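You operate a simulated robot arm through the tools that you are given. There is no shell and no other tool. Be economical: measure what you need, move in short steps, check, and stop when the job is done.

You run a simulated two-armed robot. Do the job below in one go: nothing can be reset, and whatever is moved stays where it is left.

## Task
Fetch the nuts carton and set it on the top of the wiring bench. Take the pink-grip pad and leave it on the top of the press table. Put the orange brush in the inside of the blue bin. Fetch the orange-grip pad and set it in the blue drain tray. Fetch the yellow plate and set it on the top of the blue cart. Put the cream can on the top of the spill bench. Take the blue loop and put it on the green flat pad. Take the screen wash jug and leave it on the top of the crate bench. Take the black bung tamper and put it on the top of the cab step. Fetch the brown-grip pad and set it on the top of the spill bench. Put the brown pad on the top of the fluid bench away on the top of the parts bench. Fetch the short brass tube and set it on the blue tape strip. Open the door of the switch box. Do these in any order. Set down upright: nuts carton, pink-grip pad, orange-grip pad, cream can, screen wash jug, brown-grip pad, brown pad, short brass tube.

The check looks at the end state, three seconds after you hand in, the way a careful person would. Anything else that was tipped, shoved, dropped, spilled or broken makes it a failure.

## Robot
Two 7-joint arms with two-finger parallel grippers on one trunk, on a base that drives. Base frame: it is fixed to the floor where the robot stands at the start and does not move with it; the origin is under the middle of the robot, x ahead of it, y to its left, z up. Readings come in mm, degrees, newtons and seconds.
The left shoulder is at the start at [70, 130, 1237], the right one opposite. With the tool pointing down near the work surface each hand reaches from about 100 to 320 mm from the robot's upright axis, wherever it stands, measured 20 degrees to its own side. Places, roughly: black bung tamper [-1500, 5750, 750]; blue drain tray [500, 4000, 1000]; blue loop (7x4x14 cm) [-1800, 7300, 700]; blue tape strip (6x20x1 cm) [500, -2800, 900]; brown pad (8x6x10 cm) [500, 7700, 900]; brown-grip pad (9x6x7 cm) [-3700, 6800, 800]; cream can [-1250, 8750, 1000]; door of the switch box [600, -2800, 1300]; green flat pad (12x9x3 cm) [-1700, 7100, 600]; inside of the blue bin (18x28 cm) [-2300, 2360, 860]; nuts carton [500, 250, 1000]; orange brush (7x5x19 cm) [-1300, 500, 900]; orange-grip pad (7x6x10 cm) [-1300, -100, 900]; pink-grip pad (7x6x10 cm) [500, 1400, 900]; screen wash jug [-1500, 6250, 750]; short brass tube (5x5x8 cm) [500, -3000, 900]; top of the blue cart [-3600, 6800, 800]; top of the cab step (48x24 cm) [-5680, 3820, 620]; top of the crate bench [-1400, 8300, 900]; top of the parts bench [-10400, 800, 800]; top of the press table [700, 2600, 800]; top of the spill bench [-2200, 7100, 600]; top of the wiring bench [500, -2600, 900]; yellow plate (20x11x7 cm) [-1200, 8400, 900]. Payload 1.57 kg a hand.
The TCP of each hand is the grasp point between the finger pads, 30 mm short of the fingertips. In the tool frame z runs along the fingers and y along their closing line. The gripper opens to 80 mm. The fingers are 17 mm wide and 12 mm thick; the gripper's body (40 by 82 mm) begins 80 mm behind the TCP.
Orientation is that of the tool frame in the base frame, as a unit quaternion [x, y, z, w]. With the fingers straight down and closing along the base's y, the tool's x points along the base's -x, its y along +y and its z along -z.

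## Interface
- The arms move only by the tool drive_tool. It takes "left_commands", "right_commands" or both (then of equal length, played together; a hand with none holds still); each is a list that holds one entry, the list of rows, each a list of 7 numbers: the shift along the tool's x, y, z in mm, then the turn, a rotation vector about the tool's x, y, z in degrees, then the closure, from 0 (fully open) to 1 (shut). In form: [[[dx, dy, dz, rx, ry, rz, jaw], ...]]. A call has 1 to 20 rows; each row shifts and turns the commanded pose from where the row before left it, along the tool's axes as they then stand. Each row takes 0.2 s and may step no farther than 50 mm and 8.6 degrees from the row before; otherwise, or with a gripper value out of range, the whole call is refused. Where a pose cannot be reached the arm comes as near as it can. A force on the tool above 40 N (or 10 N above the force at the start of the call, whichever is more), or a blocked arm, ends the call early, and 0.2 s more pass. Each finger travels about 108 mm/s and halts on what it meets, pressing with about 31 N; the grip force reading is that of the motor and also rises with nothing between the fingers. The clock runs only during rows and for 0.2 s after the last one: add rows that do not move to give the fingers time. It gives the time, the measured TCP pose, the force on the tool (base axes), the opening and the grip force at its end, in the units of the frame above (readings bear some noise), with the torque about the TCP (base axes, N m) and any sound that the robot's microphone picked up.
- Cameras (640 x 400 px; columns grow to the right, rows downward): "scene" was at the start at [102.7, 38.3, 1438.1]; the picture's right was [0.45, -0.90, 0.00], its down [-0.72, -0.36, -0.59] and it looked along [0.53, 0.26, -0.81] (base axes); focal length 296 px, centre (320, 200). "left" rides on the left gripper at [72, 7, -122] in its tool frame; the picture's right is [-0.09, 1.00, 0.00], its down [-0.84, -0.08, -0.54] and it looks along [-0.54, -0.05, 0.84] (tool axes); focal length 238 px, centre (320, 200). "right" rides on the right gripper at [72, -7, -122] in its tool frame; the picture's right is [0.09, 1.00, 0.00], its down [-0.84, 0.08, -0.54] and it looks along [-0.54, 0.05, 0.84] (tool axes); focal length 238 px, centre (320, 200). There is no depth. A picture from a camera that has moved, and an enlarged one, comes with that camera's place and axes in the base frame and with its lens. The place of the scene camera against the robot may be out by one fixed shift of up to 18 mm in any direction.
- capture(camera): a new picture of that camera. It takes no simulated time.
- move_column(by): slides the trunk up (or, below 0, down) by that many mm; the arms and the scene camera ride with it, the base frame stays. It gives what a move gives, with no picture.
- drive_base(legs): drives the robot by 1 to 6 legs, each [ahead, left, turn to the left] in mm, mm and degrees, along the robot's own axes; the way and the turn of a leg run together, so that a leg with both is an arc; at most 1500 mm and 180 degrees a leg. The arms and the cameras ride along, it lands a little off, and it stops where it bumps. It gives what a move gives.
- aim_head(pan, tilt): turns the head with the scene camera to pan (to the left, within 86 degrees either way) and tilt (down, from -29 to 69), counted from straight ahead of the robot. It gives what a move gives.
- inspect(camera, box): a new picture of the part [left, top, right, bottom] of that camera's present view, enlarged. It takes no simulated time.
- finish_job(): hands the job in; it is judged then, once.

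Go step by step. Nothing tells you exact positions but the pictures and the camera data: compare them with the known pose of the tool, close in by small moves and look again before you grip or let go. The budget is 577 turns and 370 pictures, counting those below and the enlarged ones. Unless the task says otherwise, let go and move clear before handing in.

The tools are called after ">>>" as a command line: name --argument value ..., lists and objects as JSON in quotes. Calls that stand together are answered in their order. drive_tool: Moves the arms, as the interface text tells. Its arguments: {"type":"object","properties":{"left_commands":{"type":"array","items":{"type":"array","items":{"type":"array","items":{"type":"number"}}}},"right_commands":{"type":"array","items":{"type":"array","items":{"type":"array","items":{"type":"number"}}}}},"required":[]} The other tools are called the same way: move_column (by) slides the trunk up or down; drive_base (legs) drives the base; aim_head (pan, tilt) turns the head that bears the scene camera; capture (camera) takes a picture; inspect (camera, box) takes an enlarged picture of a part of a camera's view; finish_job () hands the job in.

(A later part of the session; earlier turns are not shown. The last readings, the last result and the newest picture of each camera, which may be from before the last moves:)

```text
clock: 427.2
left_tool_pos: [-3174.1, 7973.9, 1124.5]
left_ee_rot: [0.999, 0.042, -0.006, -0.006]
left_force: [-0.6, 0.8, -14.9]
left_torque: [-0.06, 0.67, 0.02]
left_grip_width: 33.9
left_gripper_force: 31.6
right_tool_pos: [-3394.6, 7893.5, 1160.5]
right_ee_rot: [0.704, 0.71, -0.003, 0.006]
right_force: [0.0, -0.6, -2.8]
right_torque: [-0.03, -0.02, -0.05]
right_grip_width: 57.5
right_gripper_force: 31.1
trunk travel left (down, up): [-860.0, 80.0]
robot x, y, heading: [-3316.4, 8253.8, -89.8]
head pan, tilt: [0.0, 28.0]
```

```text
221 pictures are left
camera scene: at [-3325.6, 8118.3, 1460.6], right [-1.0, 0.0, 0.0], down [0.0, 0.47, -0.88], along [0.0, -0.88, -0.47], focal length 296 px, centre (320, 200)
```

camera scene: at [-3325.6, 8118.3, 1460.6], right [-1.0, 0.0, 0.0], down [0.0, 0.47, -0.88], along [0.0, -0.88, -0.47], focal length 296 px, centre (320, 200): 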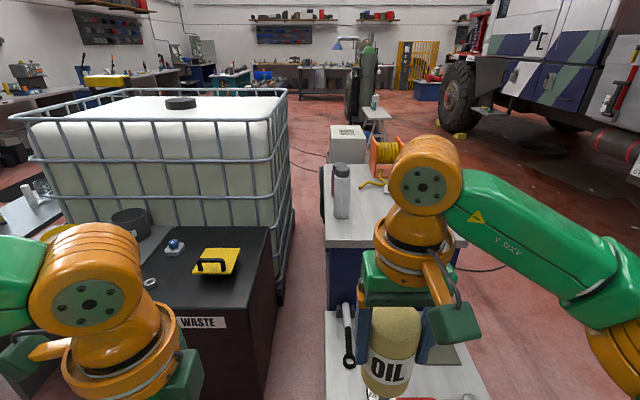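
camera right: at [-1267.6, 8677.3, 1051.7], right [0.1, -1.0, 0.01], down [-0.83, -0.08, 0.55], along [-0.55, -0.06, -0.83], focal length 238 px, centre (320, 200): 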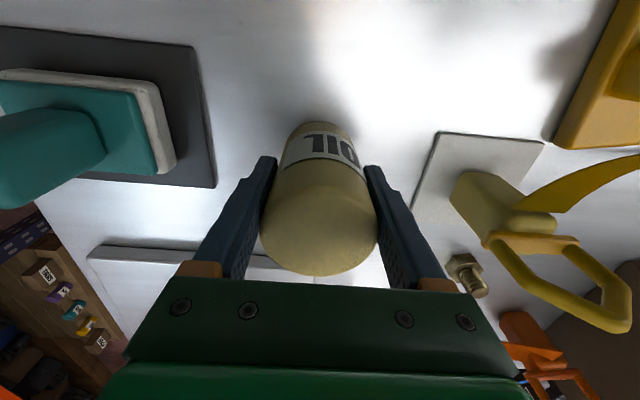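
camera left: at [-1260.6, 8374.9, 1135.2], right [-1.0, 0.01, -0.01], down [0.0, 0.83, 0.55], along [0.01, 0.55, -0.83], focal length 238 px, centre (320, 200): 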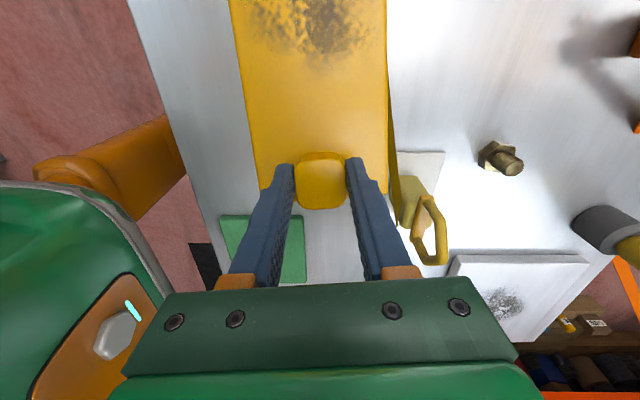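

The base was blocked; I'll look down to see what it touched.

>>> aim_head --pan -10 --tilt 66

>>> capture --camera "scene"

>>> capture --camera "left"

>>> capture --camera "right"

```text
clock: 428.2
left_tool_pos: [-3172.3, 7971.0, 1123.1]
left_ee_rot: [0.999, 0.042, -0.005, -0.006]
left_force: [0.5, 0.2, -15.0]
left_torque: [-0.09, 0.62, 0.0]
left_grip_width: 33.8
left_gripper_force: 31.1
right_tool_pos: [-3395.6, 7889.8, 1158.7]
right_ee_rot: [0.704, 0.71, -0.002, 0.005]
right_force: [-0.8, -0.3, -2.9]
right_torque: [-0.02, 0.0, -0.01]
right_grip_width: 57.4
right_gripper_force: 31.0
trunk travel left (down, up): [-860.0, 80.0]
robot x, y, heading: [-3313.1, 8253.0, -90.1]
head pan, tilt: [-10.0, 66.0]
```

```text
220 pictures are left
camera scene: at [-3336.0, 8146.8, 1408.4], right [-0.99, 0.17, 0.0], down [0.16, 0.9, -0.41], along [-0.07, -0.4, -0.91], focal length 296 px, centre (320, 200)
```

scene: 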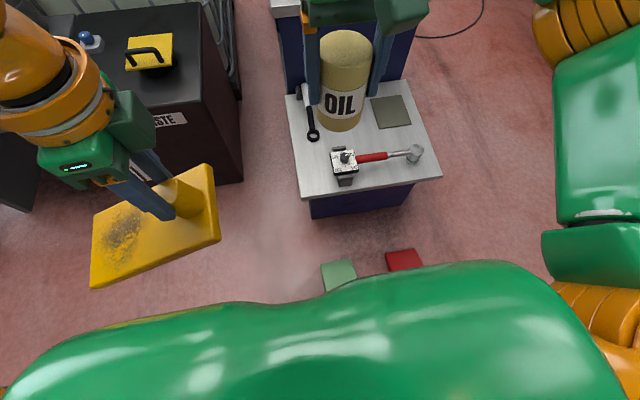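

```text
219 pictures are left
camera left: at [-3100.2, 7969.8, 1244.7], right [-0.01, -1.0, -0.01], down [-0.83, 0.0, 0.55], along [-0.55, 0.01, -0.83], focal length 238 px, centre (320, 200)
```

left: 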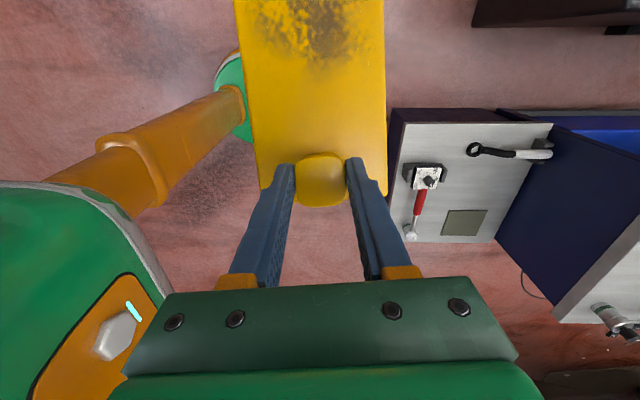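

```text
218 pictures are left
camera right: at [-3403.9, 7961.9, 1280.6], right [0.99, 0.1, 0.01], down [0.08, -0.83, 0.55], along [0.06, -0.55, -0.84], focal length 238 px, centre (320, 200)
```

right: 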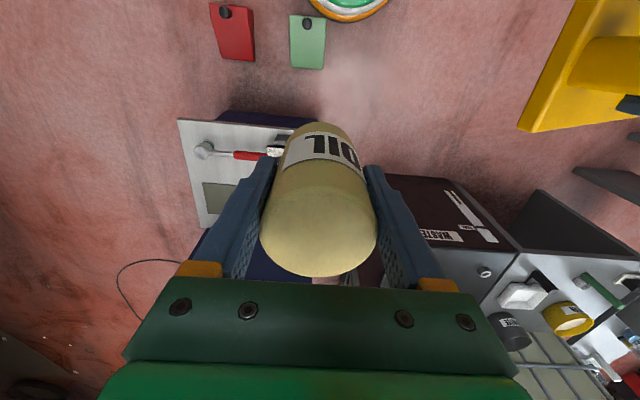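

The base stopped against the wheel chocks' vicinity (they appear unmoved). The cart top is best approached from the west, so I'll back off and go around.

>>> drive_base --legs '[[-300, 0, 0], [0, -1100, 0], [0, 0, 90], [0, -1350, 0]]'

>>> aim_head --pan -10 --tilt 30

>>> capture --camera "scene"

```text
clock: 445.7
left_tool_pos: [-4123.3, 7344.4, 1123.3]
left_ee_rot: [0.673, 0.74, -0.009, -0.002]
left_force: [0.0, -0.3, -15.4]
left_torque: [-0.62, -0.09, -0.02]
left_grip_width: 33.7
left_gripper_force: 31.1
right_tool_pos: [-4040.1, 7122.3, 1159.6]
right_ee_rot: [-0.009, 1.0, 0.002, 0.005]
right_force: [0.1, 0.3, -3.3]
right_torque: [0.01, 0.03, 0.03]
right_grip_width: 57.7
right_gripper_force: 30.6
trunk travel left (down, up): [-860.0, 80.0]
robot x, y, heading: [-4405.4, 7196.9, 1.0]
head pan, tilt: [-10.0, 66.0]
```

```text
clock: 446.7
left_tool_pos: [-4124.9, 7342.9, 1123.4]
left_ee_rot: [0.674, 0.739, -0.008, -0.001]
left_force: [-0.8, 0.3, -13.9]
left_torque: [-0.65, -0.1, 0.0]
left_grip_width: 33.7
left_gripper_force: 31.0
right_tool_pos: [-4041.6, 7122.3, 1159.4]
right_ee_rot: [-0.008, 1.0, 0.003, 0.004]
right_force: [0.6, 1.0, -3.0]
right_torque: [0.02, 0.01, 0.04]
right_grip_width: 57.6
right_gripper_force: 30.6
trunk travel left (down, up): [-860.0, 80.0]
robot x, y, heading: [-4400.3, 7199.7, 0.7]
head pan, tilt: [-10.0, 30.0]
```

```text
217 pictures are left
camera scene: at [-4276.1, 7192.5, 1457.0], right [-0.16, -0.99, 0.0], down [-0.5, 0.08, -0.86], along [0.85, -0.14, -0.5], focal length 296 px, centre (320, 200)
```

scene: 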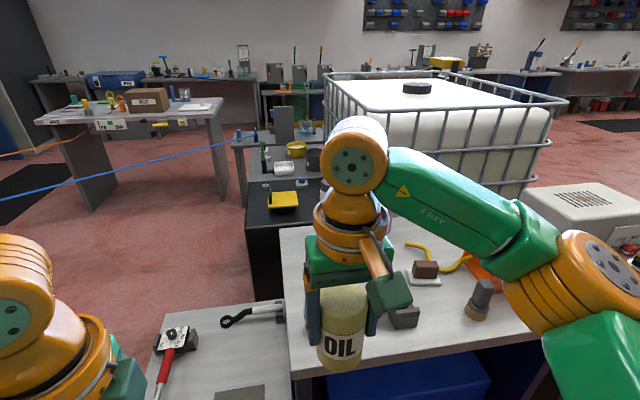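

>>> drive_base --legs '[[150, -180, -0.7]]'

>>> aim_head --pan 12 --tilt 48

>>> capture --camera "scene"

>>> capture --camera "right"

```text
clock: 448.5
left_tool_pos: [-3976.6, 7161.5, 1122.5]
left_ee_rot: [0.678, 0.735, -0.008, 0.0]
left_force: [-0.2, 0.5, -14.7]
left_torque: [-0.63, -0.06, 0.01]
left_grip_width: 34.0
left_gripper_force: 30.9
right_tool_pos: [-3894.9, 6939.8, 1160.0]
right_ee_rot: [-0.003, 1.0, 0.002, 0.006]
right_force: [0.0, 0.1, -2.5]
right_torque: [0.01, 0.02, 0.02]
right_grip_width: 57.7
right_gripper_force: 30.7
trunk travel left (down, up): [-860.0, 80.0]
robot x, y, heading: [-4255.7, 7018.5, -0.1]
head pan, tilt: [-10.0, 30.0]
```

```text
clock: 449.4
left_tool_pos: [-3973.2, 7158.1, 1123.3]
left_ee_rot: [0.679, 0.734, -0.009, -0.003]
left_force: [0.1, 0.4, -13.8]
left_torque: [-0.64, -0.04, 0.04]
left_grip_width: 33.7
left_gripper_force: 30.9
right_tool_pos: [-3892.1, 6935.7, 1158.8]
right_ee_rot: [-0.002, 1.0, 0.004, 0.004]
right_force: [-0.4, -0.9, -1.9]
right_torque: [-0.01, 0.03, -0.01]
right_grip_width: 57.7
right_gripper_force: 31.0
trunk travel left (down, up): [-860.0, 80.0]
robot x, y, heading: [-4255.3, 7021.5, -0.4]
head pan, tilt: [12.0, 48.0]
```

```text
216 pictures are left
camera scene: at [-4138.2, 7041.1, 1430.2], right [0.2, -0.98, 0.0], down [-0.73, -0.15, -0.67], along [0.65, 0.14, -0.74], focal length 296 px, centre (320, 200)
```

scene: 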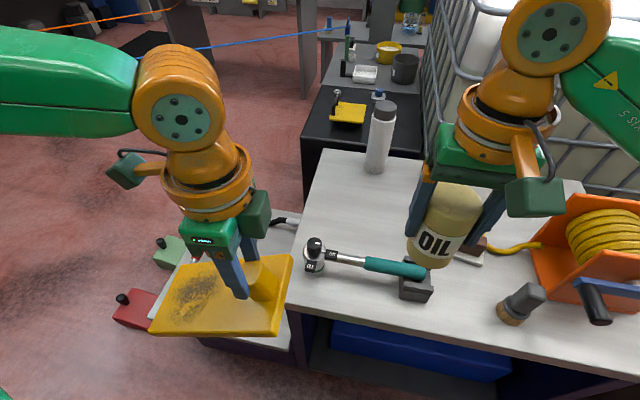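

```text
215 pictures are left
camera right: at [-3966.2, 6928.1, 1280.6], right [-0.1, 1.0, 0.01], down [0.83, 0.08, 0.55], along [0.55, 0.06, -0.83], focal length 238 px, centre (320, 200)
```

right: 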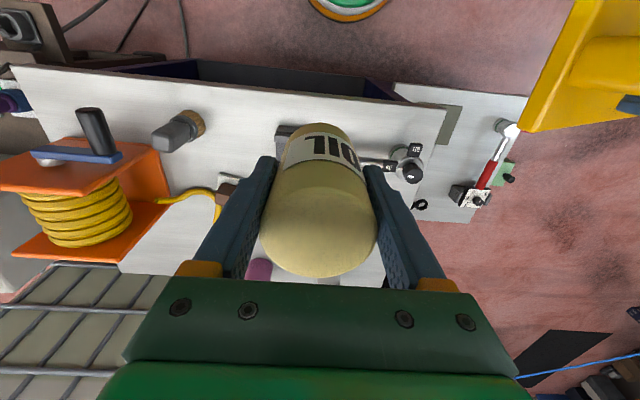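

The cart top has a free area around (-3640, 7060), between the wrench and the white bottle. I'll bring the plate there, with the knob at about (-3640, 6985).

>>> drive_base --legs '[[0, -168, 0], [195, 0, 0]]'

>>> move_column --by -100

>>> aim_head --pan 25 --tilt 50

>>> capture --camera "scene"

>>> capture --camera "left"

```text
clock: 452.1
left_tool_pos: [-3786.9, 6990.9, 1122.6]
left_ee_rot: [0.678, 0.735, -0.01, -0.004]
left_force: [0.5, 1.0, -15.6]
left_torque: [-0.67, -0.07, 0.0]
left_grip_width: 33.7
left_gripper_force: 31.0
right_tool_pos: [-3705.8, 6768.9, 1157.9]
right_ee_rot: [-0.002, 1.0, 0.003, 0.003]
right_force: [0.4, -0.5, -3.2]
right_torque: [-0.03, 0.08, 0.0]
right_grip_width: 57.8
right_gripper_force: 31.0
trunk travel left (down, up): [-860.0, 80.0]
robot x, y, heading: [-4071.0, 6850.9, 0.1]
head pan, tilt: [12.0, 48.0]
stopped in leg 2: the robot was blocked; the commanded pose is now the measured one
```

```text
clock: 453.4
left_tool_pos: [-3789.9, 6990.0, 1023.4]
left_ee_rot: [0.677, 0.736, -0.007, -0.002]
left_force: [-0.6, 0.0, -7.2]
left_torque: [0.41, -0.12, 0.01]
left_grip_width: 34.0
left_gripper_force: 30.8
right_tool_pos: [-3709.1, 6768.6, 1058.7]
right_ee_rot: [-0.002, 1.0, 0.003, 0.005]
right_force: [-0.4, 0.9, -2.6]
right_torque: [-0.01, 0.03, 0.03]
right_grip_width: 57.8
right_gripper_force: 31.0
trunk travel left (down, up): [-760.0, 180.0]
robot x, y, heading: [-4077.2, 6853.8, -0.3]
head pan, tilt: [12.0, 48.0]
```

```text
clock: 454.1
left_tool_pos: [-3791.4, 6990.4, 1022.3]
left_ee_rot: [0.677, 0.736, -0.008, -0.002]
left_force: [-0.1, 1.1, -9.3]
left_torque: [0.27, -0.09, 0.06]
left_grip_width: 33.8
left_gripper_force: 30.7
right_tool_pos: [-3709.2, 6768.4, 1059.7]
right_ee_rot: [-0.001, 1.0, 0.003, 0.004]
right_force: [-0.3, -0.3, -2.5]
right_torque: [-0.02, 0.03, 0.01]
right_grip_width: 57.5
right_gripper_force: 31.0
trunk travel left (down, up): [-760.0, 180.0]
robot x, y, heading: [-4074.9, 6855.0, -0.2]
head pan, tilt: [25.0, 50.0]
```

```text
214 pictures are left
camera scene: at [-3963.0, 6889.5, 1327.6], right [0.42, -0.91, 0.0], down [-0.7, -0.32, -0.64], along [0.58, 0.27, -0.77], focal length 296 px, centre (320, 200)
```

scene: 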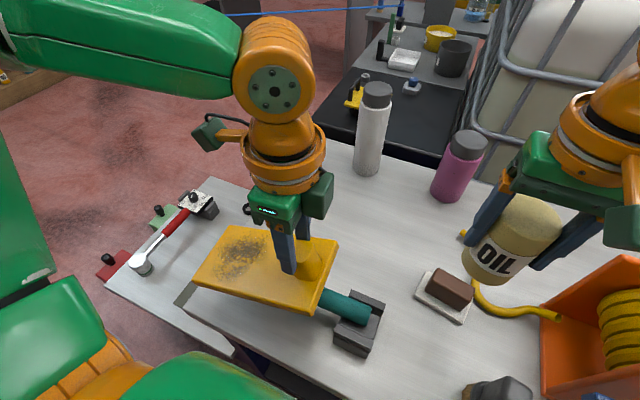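

```text
213 pictures are left
camera left: at [-3788.6, 7064.0, 1144.8], right [1.0, -0.01, -0.01], down [0.0, -0.84, 0.55], along [-0.02, -0.55, -0.84], focal length 238 px, centre (320, 200)
```

left: 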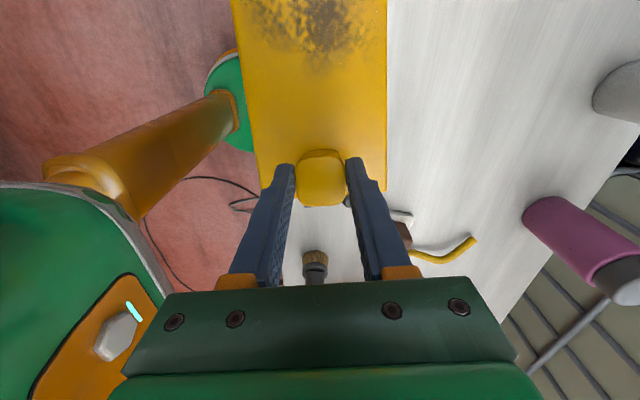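

The plate is touching the wrench below (load dropped to 9 N), so I'll raise it back right away.

>>> move_column --by 50

>>> capture --camera "scene"

>>> capture --camera "left"

```text
clock: 455.1
left_tool_pos: [-3789.2, 6990.2, 1073.1]
left_ee_rot: [0.678, 0.735, -0.009, -0.002]
left_force: [-0.1, -0.1, -14.1]
left_torque: [-0.71, -0.09, 0.0]
left_grip_width: 33.5
left_gripper_force: 31.2
right_tool_pos: [-3707.0, 6769.1, 1108.5]
right_ee_rot: [-0.002, 1.0, 0.002, 0.004]
right_force: [1.1, -0.3, -3.5]
right_torque: [0.03, 0.02, 0.01]
right_grip_width: 57.6
right_gripper_force: 30.5
trunk travel left (down, up): [-810.0, 130.0]
robot x, y, heading: [-4071.1, 6851.8, -0.1]
head pan, tilt: [25.0, 50.0]
```

```text
212 pictures are left
camera scene: at [-3961.5, 6890.3, 1377.5], right [0.42, -0.91, 0.0], down [-0.7, -0.32, -0.64], along [0.58, 0.27, -0.77], focal length 296 px, centre (320, 200)
```

scene: 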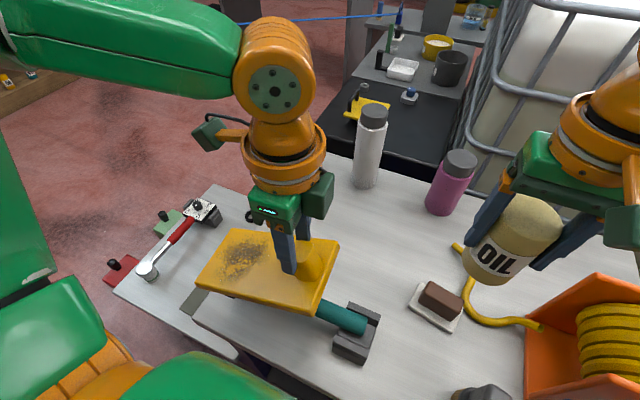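

```text
211 pictures are left
camera left: at [-3787.2, 7064.5, 1194.4], right [1.0, -0.01, -0.01], down [0.0, -0.84, 0.55], along [-0.02, -0.55, -0.84], focal length 238 px, centre (320, 200)
```

left: 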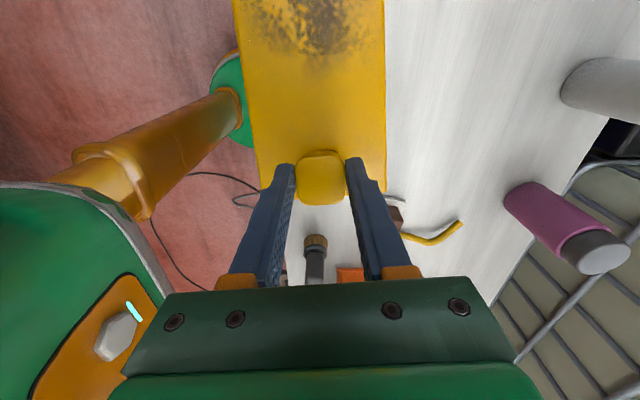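

Clear again. The wrench is under the far end, so I'll extend the left arm about 110 mm further over the cart before lowering.

>>> drive_tool --left_commands '[[[0, 20, 0, 0, 0, 0, 1], [0, 20, 0, 0, 0, 0, 1], [0, 20, 0, 0, 0, 0, 1], [0, 20, 0, 0, 0, 0, 1], [0, 20, 0, 0, 0, 0, 1], [0, 0, 0, 0, 0, 0, 1]]]'

>>> capture --camera "scene"

```text
clock: 456.5
left_tool_pos: [-3688.3, 6998.6, 1071.1]
left_ee_rot: [0.677, 0.736, -0.009, -0.003]
left_force: [-0.4, 0.8, -15.1]
left_torque: [-0.7, -0.06, 0.0]
left_grip_width: 33.6
left_gripper_force: 31.0
right_tool_pos: [-3708.3, 6769.6, 1109.1]
right_ee_rot: [-0.002, 1.0, 0.003, 0.004]
right_force: [-0.2, 0.6, -1.5]
right_torque: [-0.01, 0.05, 0.01]
right_grip_width: 57.7
right_gripper_force: 31.4
trunk travel left (down, up): [-810.0, 130.0]
robot x, y, heading: [-4070.5, 6850.2, -0.0]
head pan, tilt: [25.0, 50.0]
```

```text
210 pictures are left
camera scene: at [-3961.2, 6890.2, 1377.4], right [0.42, -0.91, 0.0], down [-0.7, -0.32, -0.64], along [0.58, 0.27, -0.77], focal length 296 px, centre (320, 200)
```

scene: 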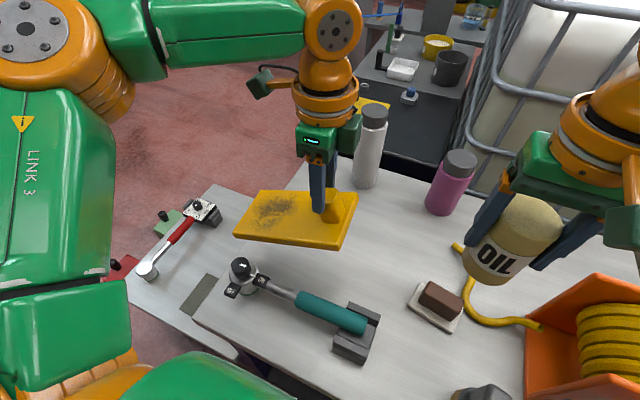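

>>> move_column --by -90

>>> capture --camera "scene"

```text
clock: 457.7
left_tool_pos: [-3690.7, 6998.1, 981.3]
left_ee_rot: [0.678, 0.735, -0.009, -0.002]
left_force: [1.7, 0.2, -15.1]
left_torque: [-0.66, -0.2, -0.18]
left_grip_width: 34.1
left_gripper_force: 31.1
right_tool_pos: [-3707.5, 6768.2, 1020.4]
right_ee_rot: [-0.002, 1.0, 0.003, 0.005]
right_force: [0.4, -0.4, -2.2]
right_torque: [-0.03, 0.03, -0.01]
right_grip_width: 57.6
right_gripper_force: 31.1
trunk travel left (down, up): [-720.0, 220.0]
robot x, y, heading: [-4069.8, 6849.4, -0.1]
head pan, tilt: [25.0, 50.0]
```

```text
209 pictures are left
camera scene: at [-3961.2, 6890.2, 1287.4], right [0.42, -0.91, 0.0], down [-0.7, -0.32, -0.64], along [0.58, 0.27, -0.77], focal length 296 px, centre (320, 200)
```

scene: 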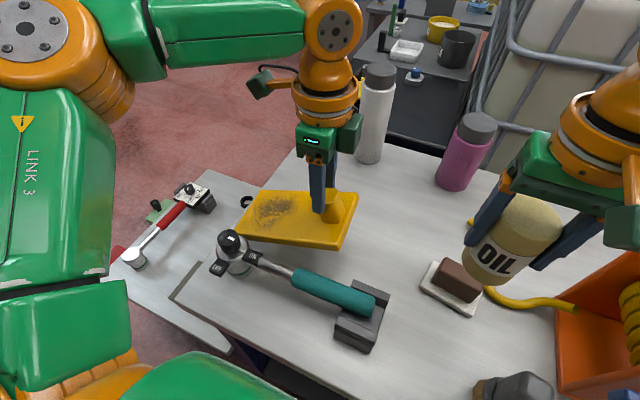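

The plate corner is close to the wrench head, so I'll extend a bit further away from it.

>>> drive_tool --left_commands '[[[0, 12, -4, 0, 0, 0, 1], [0, 12, -4, 0, 0, 0, 1], [0, 10, 0, 0, 0, 0, 1], [0, 0, 0, 0, 0, 0, 1]]]'

>>> inspect --camera "scene" --box '[180, 140, 420, 340]'

```text
clock: 458.7
left_tool_pos: [-3664.9, 7008.3, 985.2]
left_ee_rot: [0.678, 0.735, -0.009, -0.002]
left_force: [-0.3, 0.5, -14.6]
left_torque: [-0.6, -0.02, 0.01]
left_grip_width: 34.0
left_gripper_force: 30.7
left hand out of reach, approached as far as the arm can: row 2, 3
right_tool_pos: [-3707.4, 6769.0, 1019.5]
right_ee_rot: [-0.002, 1.0, 0.003, 0.004]
right_force: [0.8, 1.0, -2.8]
right_torque: [0.01, 0.03, -0.01]
right_grip_width: 57.6
right_gripper_force: 31.0
trunk travel left (down, up): [-720.0, 220.0]
robot x, y, heading: [-4070.0, 6850.8, 0.0]
head pan, tilt: [25.0, 50.0]
```

```text
2.00 times, centred on (300, 240) of scene
camera zoom: at [-3960.8, 6890.0, 1287.4], right [0.42, -0.91, 0.0], down [-0.7, -0.32, -0.64], along [0.58, 0.27, -0.77], focal length 592 px, centre (360, 120)
```

zoom: 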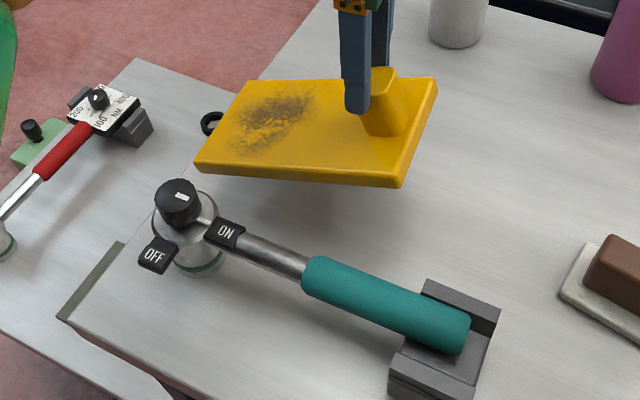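

>>> drive_tool --left_commands '[[[-15, 0, 0, 0, 0, 0, 1], [-15, 0, 0, 0, 0, 0, 1], [-15, 0, 0, 0, 0, 0, 1], [-10, 0, 0, 0, 0, 0, 1], [0, 0, 0, 0, 0, 0, 1]]]'

>>> move_column --by -50

>>> capture --camera "scene"

```text
clock: 459.9
left_tool_pos: [-3688.5, 6982.5, 979.3]
left_ee_rot: [0.677, 0.736, -0.009, -0.003]
left_force: [0.5, -0.6, -14.4]
left_torque: [-0.6, -0.18, -0.14]
left_grip_width: 33.9
left_gripper_force: 31.4
left hand out of reach, approached as far as the arm can: row 1, 2, 3, 4
right_tool_pos: [-3706.8, 6768.9, 1019.3]
right_ee_rot: [-0.002, 1.0, 0.003, 0.004]
right_force: [0.5, -0.3, -2.4]
right_torque: [0.03, 0.0, -0.03]
right_grip_width: 57.4
right_gripper_force: 30.8
trunk travel left (down, up): [-720.0, 220.0]
robot x, y, heading: [-4072.4, 6848.0, -0.0]
head pan, tilt: [25.0, 50.0]
```

```text
clock: 460.8
left_tool_pos: [-3691.1, 6979.5, 929.5]
left_ee_rot: [0.678, 0.735, -0.007, -0.003]
left_force: [-2.2, -4.1, -3.7]
left_torque: [0.67, -0.39, -0.01]
left_grip_width: 34.1
left_gripper_force: 31.4
right_tool_pos: [-3709.8, 6766.7, 969.1]
right_ee_rot: [-0.002, 1.0, 0.004, 0.006]
right_force: [0.6, 0.2, -3.4]
right_torque: [-0.02, 0.03, -0.02]
right_grip_width: 57.5
right_gripper_force: 30.8
trunk travel left (down, up): [-670.0, 270.0]
robot x, y, heading: [-4073.6, 6851.7, -0.2]
head pan, tilt: [25.0, 50.0]
```

```text
207 pictures are left
camera scene: at [-3963.3, 6887.5, 1237.7], right [0.42, -0.91, 0.0], down [-0.7, -0.32, -0.64], along [0.58, 0.27, -0.77], focal length 296 px, centre (320, 200)
```

scene: 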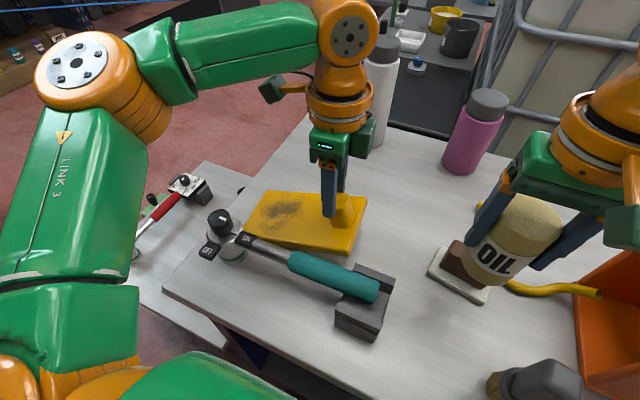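

>>> inspect --camera "scene" --box '[180, 150, 420, 340]'

>>> capture --camera "left"

```text
2.11 times, centred on (300, 245) of scene
camera zoom: at [-3963.3, 6887.5, 1237.7], right [0.42, -0.91, 0.0], down [-0.7, -0.32, -0.64], along [0.58, 0.27, -0.77], focal length 623 px, centre (362, 105)
```

zoom: 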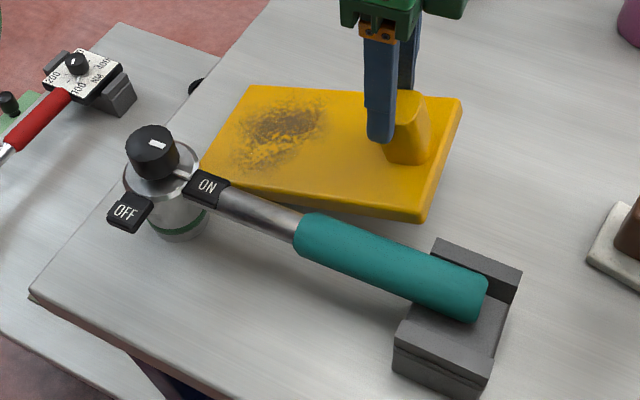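

```text
205 pictures are left
camera left: at [-3688.4, 7054.0, 1051.4], right [1.0, -0.01, -0.01], down [0.0, -0.84, 0.55], along [-0.02, -0.55, -0.84], focal length 238 px, centre (320, 200)
```

left: 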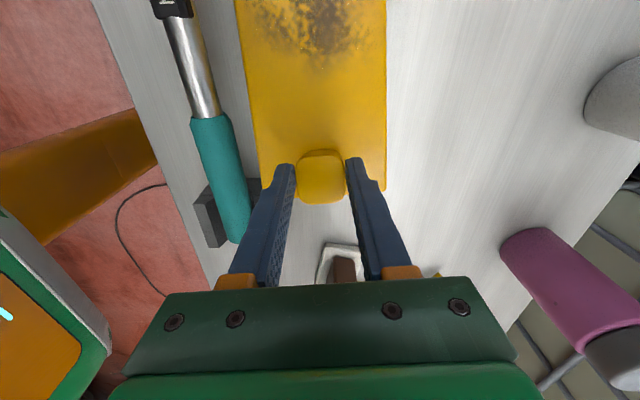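

The far end of the plate is resting on the cart just past the wrench, with a clear gap. I'll lower the knob end gently.

>>> move_column --by -15

>>> move_column --by -8

>>> capture --camera "left"

```text
clock: 461.5
left_tool_pos: [-3689.8, 6981.8, 912.8]
left_ee_rot: [0.678, 0.735, -0.008, -0.003]
left_force: [0.6, -5.0, -4.6]
left_torque: [0.51, -0.03, 0.0]
left_grip_width: 33.8
left_gripper_force: 30.8
right_tool_pos: [-3709.2, 6767.0, 954.6]
right_ee_rot: [-0.003, 1.0, 0.003, 0.005]
right_force: [0.4, 0.5, -2.3]
right_torque: [-0.03, 0.02, 0.04]
right_grip_width: 57.6
right_gripper_force: 31.0
trunk travel left (down, up): [-655.0, 285.0]
robot x, y, heading: [-4074.5, 6851.2, -0.1]
head pan, tilt: [25.0, 50.0]
```

```text
clock: 462.0
left_tool_pos: [-3689.8, 6979.7, 907.0]
left_ee_rot: [0.677, 0.736, -0.008, -0.002]
left_force: [-0.3, -4.2, -2.3]
left_torque: [0.69, -0.05, 0.04]
left_grip_width: 33.7
left_gripper_force: 31.3
right_tool_pos: [-3709.5, 6767.4, 946.9]
right_ee_rot: [-0.002, 1.0, 0.003, 0.006]
right_force: [-0.1, -0.2, -3.1]
right_torque: [-0.03, 0.03, -0.07]
right_grip_width: 57.9
right_gripper_force: 30.8
trunk travel left (down, up): [-647.0, 293.0]
robot x, y, heading: [-4071.7, 6850.3, -0.1]
head pan, tilt: [25.0, 50.0]
```

```text
204 pictures are left
camera left: at [-3688.4, 7054.6, 1028.1], right [1.0, -0.01, -0.01], down [0.0, -0.84, 0.55], along [-0.02, -0.55, -0.84], focal length 238 px, centre (320, 200)
```

left: 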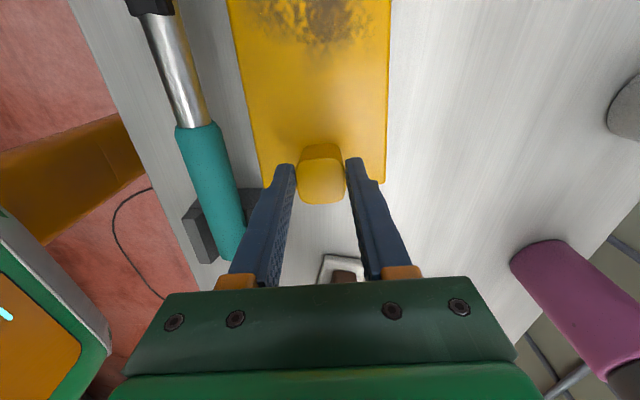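

The can in the right hand is now low over the brown pad, so I'll raise the right arm before lowering further.

>>> drive_tool --right_commands '[[[0, 0, -25, 0, 0, 0, 1], [0, 0, -25, 0, 0, 0, 1], [0, 0, -20, 0, 0, 0, 1], [0, 0, 0, 0, 0, 0, 1]]]'

>>> move_column --by -10

>>> capture --camera "scene"

```text
clock: 463.0
left_tool_pos: [-3689.5, 6981.4, 907.4]
left_ee_rot: [0.677, 0.736, -0.007, -0.002]
left_force: [-0.3, -1.8, -9.1]
left_torque: [-0.08, -0.17, 0.06]
left_grip_width: 33.7
left_gripper_force: 30.9
right_tool_pos: [-3711.4, 6767.2, 1017.1]
right_ee_rot: [-0.003, 1.0, 0.004, 0.006]
right_force: [-1.1, 0.0, -3.0]
right_torque: [-0.01, -0.01, -0.02]
right_grip_width: 57.7
right_gripper_force: 30.8
trunk travel left (down, up): [-647.0, 293.0]
robot x, y, heading: [-4069.5, 6850.0, -0.1]
head pan, tilt: [25.0, 50.0]
```

```text
clock: 463.6
left_tool_pos: [-3688.9, 6981.2, 896.4]
left_ee_rot: [0.679, 0.734, -0.007, -0.002]
left_force: [0.4, -3.5, -5.8]
left_torque: [0.39, -0.46, -0.1]
left_grip_width: 34.2
left_gripper_force: 30.4
right_tool_pos: [-3711.0, 6766.4, 1006.3]
right_ee_rot: [-0.001, 1.0, 0.003, 0.004]
right_force: [0.5, 0.8, -2.8]
right_torque: [-0.01, 0.04, 0.02]
right_grip_width: 57.4
right_gripper_force: 30.8
trunk travel left (down, up): [-637.0, 303.0]
robot x, y, heading: [-4069.2, 6849.9, 0.0]
head pan, tilt: [25.0, 50.0]
```

```text
203 pictures are left
camera scene: at [-3963.1, 6888.1, 1204.5], right [0.42, -0.91, 0.0], down [-0.7, -0.32, -0.64], along [0.58, 0.27, -0.77], focal length 296 px, centre (320, 200)
```

scene: 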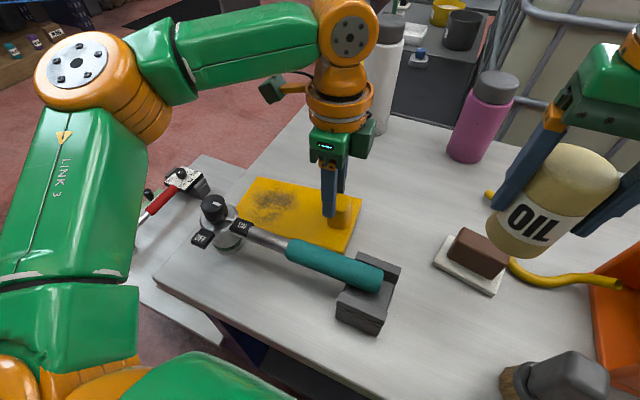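

>>> inspect --camera "scene" --box '[180, 150, 420, 340]'

```text
2.11 times, centred on (300, 245) of scene
camera zoom: at [-3963.1, 6888.1, 1204.5], right [0.42, -0.91, 0.0], down [-0.7, -0.32, -0.64], along [0.58, 0.27, -0.77], focal length 623 px, centre (362, 105)
```

zoom: 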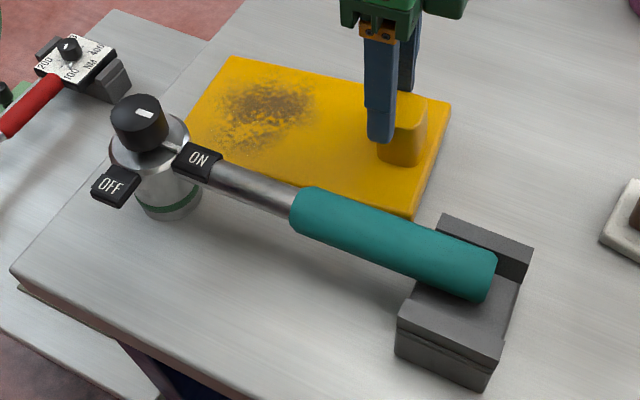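

>>> move_column --by -10

>>> capture --camera "left"

```text
clock: 464.2
left_tool_pos: [-3690.7, 6982.3, 887.2]
left_ee_rot: [0.677, 0.736, -0.007, -0.002]
left_force: [0.2, 0.3, -10.8]
left_torque: [-0.65, -0.16, -0.05]
left_grip_width: 34.0
left_gripper_force: 30.8
right_tool_pos: [-3710.6, 6766.4, 995.6]
right_ee_rot: [-0.002, 1.0, 0.003, 0.005]
right_force: [0.1, 0.1, -2.8]
right_torque: [0.02, 0.02, 0.01]
right_grip_width: 57.5
right_gripper_force: 30.9
trunk travel left (down, up): [-627.0, 313.0]
robot x, y, heading: [-4069.4, 6854.0, -0.3]
head pan, tilt: [25.0, 50.0]
```

```text
201 pictures are left
camera left: at [-3688.2, 7054.9, 1007.9], right [1.0, -0.01, -0.01], down [0.0, -0.84, 0.55], along [-0.02, -0.55, -0.84], focal length 238 px, centre (320, 200)
```

left: 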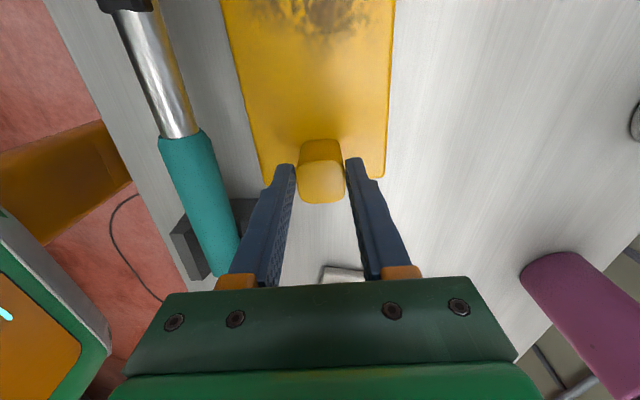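

>>> aim_head --pan 40 --tilt 35

>>> capture --camera "scene"

```text
clock: 465.0
left_tool_pos: [-3689.3, 6981.8, 888.1]
left_ee_rot: [0.678, 0.735, -0.007, -0.001]
left_force: [-1.4, -2.0, -10.4]
left_torque: [-0.24, -0.2, 0.13]
left_grip_width: 33.9
left_gripper_force: 30.9
right_tool_pos: [-3709.4, 6767.8, 996.1]
right_ee_rot: [-0.002, 1.0, 0.003, 0.006]
right_force: [-0.2, 0.0, -2.5]
right_torque: [-0.02, 0.01, 0.0]
right_grip_width: 57.7
right_gripper_force: 30.8
trunk travel left (down, up): [-627.0, 313.0]
robot x, y, heading: [-4072.0, 6847.9, 0.0]
head pan, tilt: [40.0, 35.0]
```

```text
200 pictures are left
camera scene: at [-3965.0, 6912.8, 1216.2], right [0.64, -0.77, 0.0], down [-0.44, -0.37, -0.82], along [0.63, 0.52, -0.58], focal length 296 px, centre (320, 200)
```

scene: 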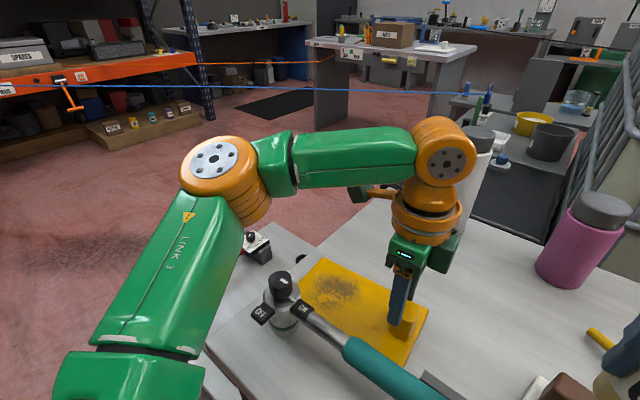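

>>> move_column --by -14

>>> move_column --by -8

>>> inspect --camera "scene" --box '[220, 200, 480, 400]'

```text
clock: 465.6
left_tool_pos: [-3691.7, 6980.8, 874.5]
left_ee_rot: [0.677, 0.736, -0.005, 0.001]
left_force: [9.1, 1.0, 22.8]
left_torque: [-0.17, -0.67, -0.12]
left_grip_width: 33.7
left_gripper_force: 30.9
right_tool_pos: [-3712.4, 6766.6, 984.4]
right_ee_rot: [-0.002, 1.0, 0.004, 0.007]
right_force: [-1.0, -0.1, -2.5]
right_torque: [-0.01, 0.04, -0.01]
right_grip_width: 57.7
right_gripper_force: 30.9
trunk travel left (down, up): [-613.0, 327.0]
robot x, y, heading: [-4072.3, 6854.5, -0.1]
head pan, tilt: [40.0, 35.0]
```

```text
clock: 466.1
left_tool_pos: [-3693.0, 6979.8, 865.9]
left_ee_rot: [0.678, 0.735, -0.006, -0.001]
left_force: [4.1, -1.1, 15.8]
left_torque: [-0.1, -1.07, -0.08]
left_grip_width: 34.1
left_gripper_force: 31.3
right_tool_pos: [-3712.3, 6764.6, 975.5]
right_ee_rot: [-0.002, 1.0, 0.004, 0.007]
right_force: [0.1, -0.1, -2.7]
right_torque: [-0.01, 0.04, 0.02]
right_grip_width: 57.6
right_gripper_force: 31.1
trunk travel left (down, up): [-605.0, 335.0]
robot x, y, heading: [-4073.9, 6855.9, -0.2]
head pan, tilt: [40.0, 35.0]
```

```text
2.00 times, centred on (350, 300) of scene
camera zoom: at [-3968.2, 6911.2, 1194.6], right [0.64, -0.77, 0.0], down [-0.44, -0.37, -0.82], along [0.63, 0.53, -0.57], focal length 592 px, centre (260, 0)
```

zoom: 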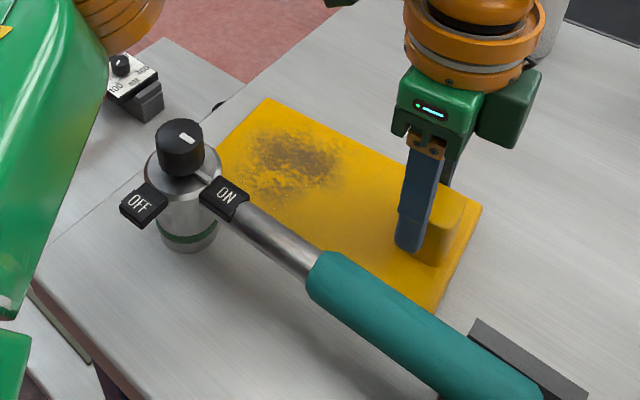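

The plate is down on the cart. I'll release it and lift the left hand.

>>> drive_tool --left_commands '[[[0, 0, 0, 0, 0, 0, 0.8], [0, 0, 0, 0, 0, 0, 0.45], [0, 0, 0, 0, 0, 0, 0.35], [0, 0, -20, 0, 0, 0, 0.35], [0, 0, -30, 0, 0, 0, 0.35], [0, 0, -30, 0, 0, 0, 0.35], [0, 0, -30, 0, 0, 0, 0.35]]]'

>>> capture --camera "left"

>>> capture --camera "scene"

```text
clock: 467.8
left_tool_pos: [-3710.6, 7005.5, 958.8]
left_ee_rot: [0.677, 0.736, -0.009, 0.0]
left_force: [-0.4, -1.3, -0.1]
left_torque: [-0.02, 0.02, -0.01]
left_grip_width: 51.8
left_gripper_force: 0.0
left hand out of reach, approached as far as the arm can: row 4, 5, 6, 7
right_tool_pos: [-3711.6, 6766.4, 973.5]
right_ee_rot: [-0.002, 1.0, 0.003, 0.006]
right_force: [-0.2, 0.6, -2.5]
right_torque: [0.0, 0.03, -0.02]
right_grip_width: 57.8
right_gripper_force: 30.9
trunk travel left (down, up): [-605.0, 335.0]
robot x, y, heading: [-4070.4, 6855.1, 0.1]
head pan, tilt: [40.0, 35.0]
```

```text
198 pictures are left
camera left: at [-3710.2, 7079.6, 1080.0], right [1.0, -0.01, -0.01], down [0.0, -0.83, 0.55], along [-0.01, -0.55, -0.83], focal length 238 px, centre (320, 200)
```

left: 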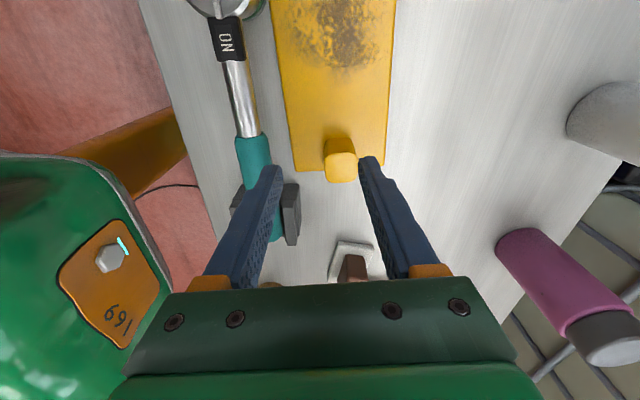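

```text
197 pictures are left
camera scene: at [-3967.2, 6912.6, 1194.6], right [0.64, -0.77, 0.0], down [-0.44, -0.37, -0.82], along [0.63, 0.53, -0.57], focal length 296 px, centre (320, 200)
```

scene: 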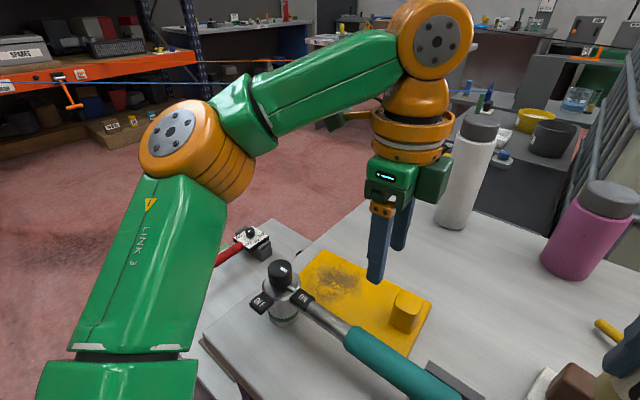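

The plate lies flat on the cart, clear of everything. Next I'll raise up, shift right, and take the brown-grip pad with the left hand.

>>> move_column --by 150

>>> drive_base --legs '[[-20, 0, 0], [0, -190, 0]]'

>>> aim_head --pan 10 --tilt 50

>>> capture --camera "scene"

>>> capture --camera "left"

```text
clock: 469.5
left_tool_pos: [-3710.7, 7006.4, 1108.4]
left_ee_rot: [0.677, 0.736, -0.007, -0.001]
left_force: [-0.6, 0.1, -0.5]
left_torque: [0.03, -0.02, -0.02]
left_grip_width: 52.2
left_gripper_force: 0.0
right_tool_pos: [-3710.9, 6767.7, 1123.9]
right_ee_rot: [-0.002, 1.0, 0.004, 0.006]
right_force: [-0.3, 0.1, -3.0]
right_torque: [-0.01, 0.05, 0.0]
right_grip_width: 57.8
right_gripper_force: 30.4
trunk travel left (down, up): [-755.0, 185.0]
robot x, y, heading: [-4073.0, 6848.0, 0.3]
head pan, tilt: [40.0, 35.0]
```

```text
clock: 471.4
left_tool_pos: [-3731.4, 6819.6, 1108.1]
left_ee_rot: [0.676, 0.736, -0.008, 0.0]
left_force: [-0.2, -0.7, -0.9]
left_torque: [-0.03, 0.04, 0.0]
left_grip_width: 52.0
left_gripper_force: 0.1
right_tool_pos: [-3731.9, 6581.2, 1124.3]
right_ee_rot: [-0.002, 1.0, 0.002, 0.006]
right_force: [-0.4, 0.2, -2.6]
right_torque: [-0.02, 0.02, -0.04]
right_grip_width: 58.0
right_gripper_force: 31.1
trunk travel left (down, up): [-755.0, 185.0]
robot x, y, heading: [-4087.4, 6660.3, -0.0]
head pan, tilt: [40.0, 35.0]
```

```text
clock: 472.4
left_tool_pos: [-3732.3, 6816.0, 1107.8]
left_ee_rot: [0.677, 0.736, -0.007, 0.0]
left_force: [-0.5, 1.1, -0.8]
left_torque: [0.0, -0.02, 0.01]
left_grip_width: 51.9
left_gripper_force: 0.0
right_tool_pos: [-3732.2, 6577.0, 1124.7]
right_ee_rot: [-0.001, 1.0, 0.004, 0.007]
right_force: [-0.4, -1.0, -2.4]
right_torque: [-0.01, 0.0, 0.0]
right_grip_width: 57.6
right_gripper_force: 30.9
trunk travel left (down, up): [-755.0, 185.0]
robot x, y, heading: [-4093.3, 6661.0, -0.1]
head pan, tilt: [10.0, 50.0]
```

```text
196 pictures are left
camera scene: at [-3979.1, 6679.8, 1322.9], right [0.17, -0.99, 0.0], down [-0.75, -0.13, -0.64], along [0.63, 0.11, -0.77], focal length 296 px, centre (320, 200)
```

scene: 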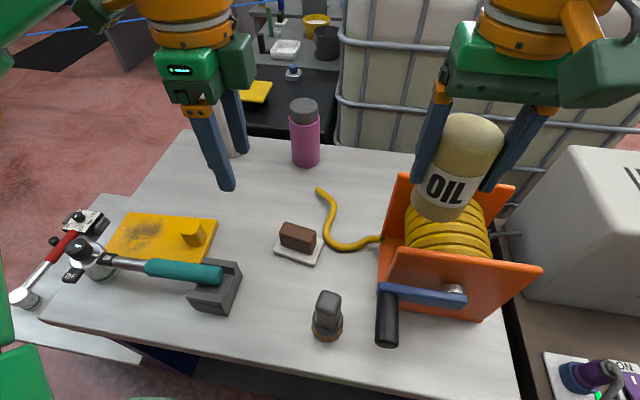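

```text
195 pictures are left
camera left: at [-3730.3, 6890.0, 1229.6], right [1.0, -0.01, -0.01], down [0.0, -0.83, 0.55], along [-0.01, -0.55, -0.83], focal length 238 px, centre (320, 200)
```

left: 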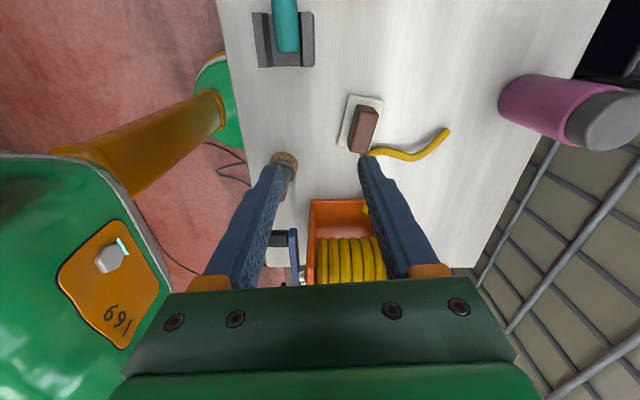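

The brown pad is at about (-3668, 6781). To extend the left arm's reach I'll turn the base right by 25° and shift left.

>>> drive_base --legs '[[15, 0, 0], [0, 0, -25]]'

>>> drive_base --legs '[[-55, 118, 0]]'

>>> capture --camera "left"

>>> capture --camera "scene"

```text
clock: 474.4
left_tool_pos: [-3685.1, 6650.6, 1108.9]
left_ee_rot: [0.82, 0.572, -0.007, -0.002]
left_force: [-0.6, -0.2, -0.1]
left_torque: [0.02, 0.03, 0.01]
left_grip_width: 52.2
left_gripper_force: 0.2
right_tool_pos: [-3785.6, 6433.8, 1124.6]
right_ee_rot: [0.213, 0.977, 0.002, 0.006]
right_force: [-0.3, 0.8, -3.1]
right_torque: [0.01, 0.04, 0.01]
right_grip_width: 57.6
right_gripper_force: 31.1
trunk travel left (down, up): [-755.0, 185.0]
robot x, y, heading: [-4077.0, 6659.3, -25.2]
head pan, tilt: [10.0, 50.0]
```

```text
clock: 475.7
left_tool_pos: [-3683.9, 6777.4, 1108.4]
left_ee_rot: [0.82, 0.572, -0.006, -0.003]
left_force: [0.8, 0.1, 0.2]
left_torque: [0.01, 0.02, -0.01]
left_grip_width: 52.0
left_gripper_force: 0.1
right_tool_pos: [-3784.4, 6560.1, 1123.1]
right_ee_rot: [0.213, 0.977, 0.003, 0.007]
right_force: [0.9, 0.0, -2.4]
right_torque: [0.0, 0.03, 0.01]
right_grip_width: 57.9
right_gripper_force: 31.5
trunk travel left (down, up): [-755.0, 185.0]
robot x, y, heading: [-4076.8, 6787.3, -25.1]
head pan, tilt: [10.0, 50.0]
```

```text
194 pictures are left
camera left: at [-3652.0, 6843.1, 1229.7], right [0.9, -0.43, -0.01], down [-0.35, -0.76, 0.55], along [-0.24, -0.49, -0.84], focal length 238 px, centre (320, 200)
```

left: 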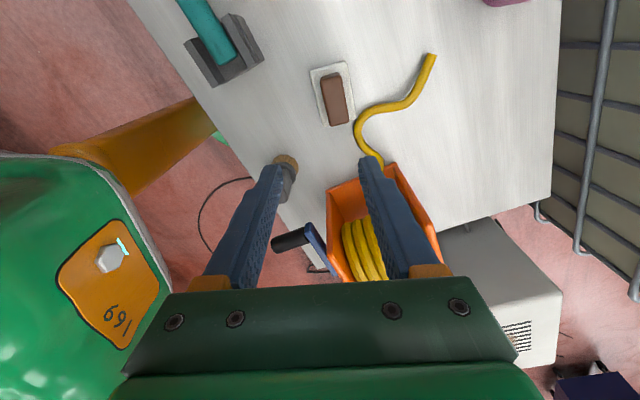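

```text
193 pictures are left
camera scene: at [-3969.5, 6752.0, 1322.7], right [-0.26, -0.97, 0.0], down [-0.74, 0.2, -0.64], along [0.62, -0.16, -0.77], focal length 296 px, centre (320, 200)
```

scene: 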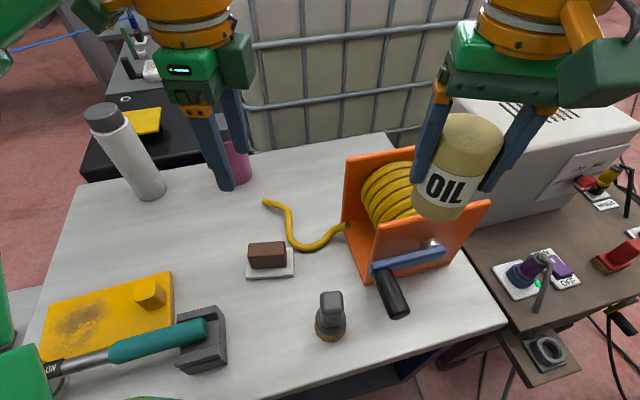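

>>> drive_tool --left_commands '[[[7, 17, 0, 0, 0, -5, 0.1], [0, 0, 30, 0, 0, -5, 0.1], [0, 0, 30, 0, 0, 0, 0.1], [0, 0, 30, 0, 0, 0, 0.1], [0, 0, 0, 0, 0, 0, 0.1]]]'

>>> move_column --by -40

>>> capture --camera "left"

>>> capture --camera "scene"

```text
clock: 476.9
left_tool_pos: [-3669.6, 6784.0, 1014.8]
left_ee_rot: [0.767, 0.642, -0.007, -0.002]
left_force: [-0.1, -0.6, 0.1]
left_torque: [-0.02, -0.02, 0.01]
left_grip_width: 71.9
left_gripper_force: 0.1
left hand out of reach, approached as far as the arm can: row 1
right_tool_pos: [-3784.7, 6563.3, 1124.1]
right_ee_rot: [0.214, 0.977, 0.002, 0.006]
right_force: [-0.7, -0.4, -1.9]
right_torque: [0.05, 0.01, 0.01]
right_grip_width: 57.6
right_gripper_force: 31.0
trunk travel left (down, up): [-755.0, 185.0]
robot x, y, heading: [-4074.6, 6795.2, -25.2]
head pan, tilt: [10.0, 50.0]
```

```text
clock: 477.8
left_tool_pos: [-3669.1, 6783.9, 975.8]
left_ee_rot: [0.768, 0.641, -0.007, -0.003]
left_force: [-0.7, -0.7, -1.3]
left_torque: [0.02, 0.02, 0.02]
left_grip_width: 71.7
left_gripper_force: 0.0
right_tool_pos: [-3785.8, 6562.9, 1084.5]
right_ee_rot: [0.214, 0.977, 0.002, 0.007]
right_force: [0.7, -1.1, -2.8]
right_torque: [0.01, 0.0, 0.02]
right_grip_width: 57.7
right_gripper_force: 31.4
trunk travel left (down, up): [-715.0, 225.0]
robot x, y, heading: [-4074.0, 6793.9, -25.0]
head pan, tilt: [10.0, 50.0]
```

```text
192 pictures are left
camera left: at [-3649.1, 6855.0, 1097.6], right [0.96, -0.27, -0.01], down [-0.22, -0.81, 0.55], along [-0.16, -0.53, -0.84], focal length 238 px, centre (320, 200)
```

left: 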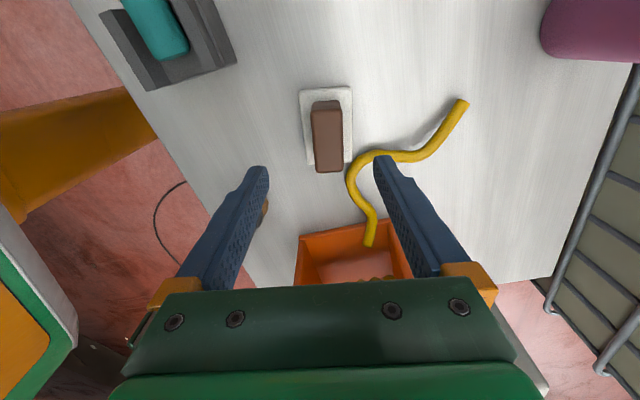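

```text
191 pictures are left
camera scene: at [-3969.8, 6755.3, 1282.8], right [-0.26, -0.97, 0.0], down [-0.74, 0.2, -0.64], along [0.62, -0.17, -0.77], focal length 296 px, centre (320, 200)
```

scene: 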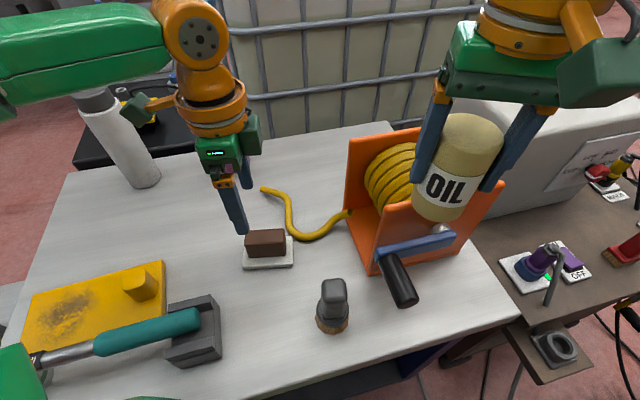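

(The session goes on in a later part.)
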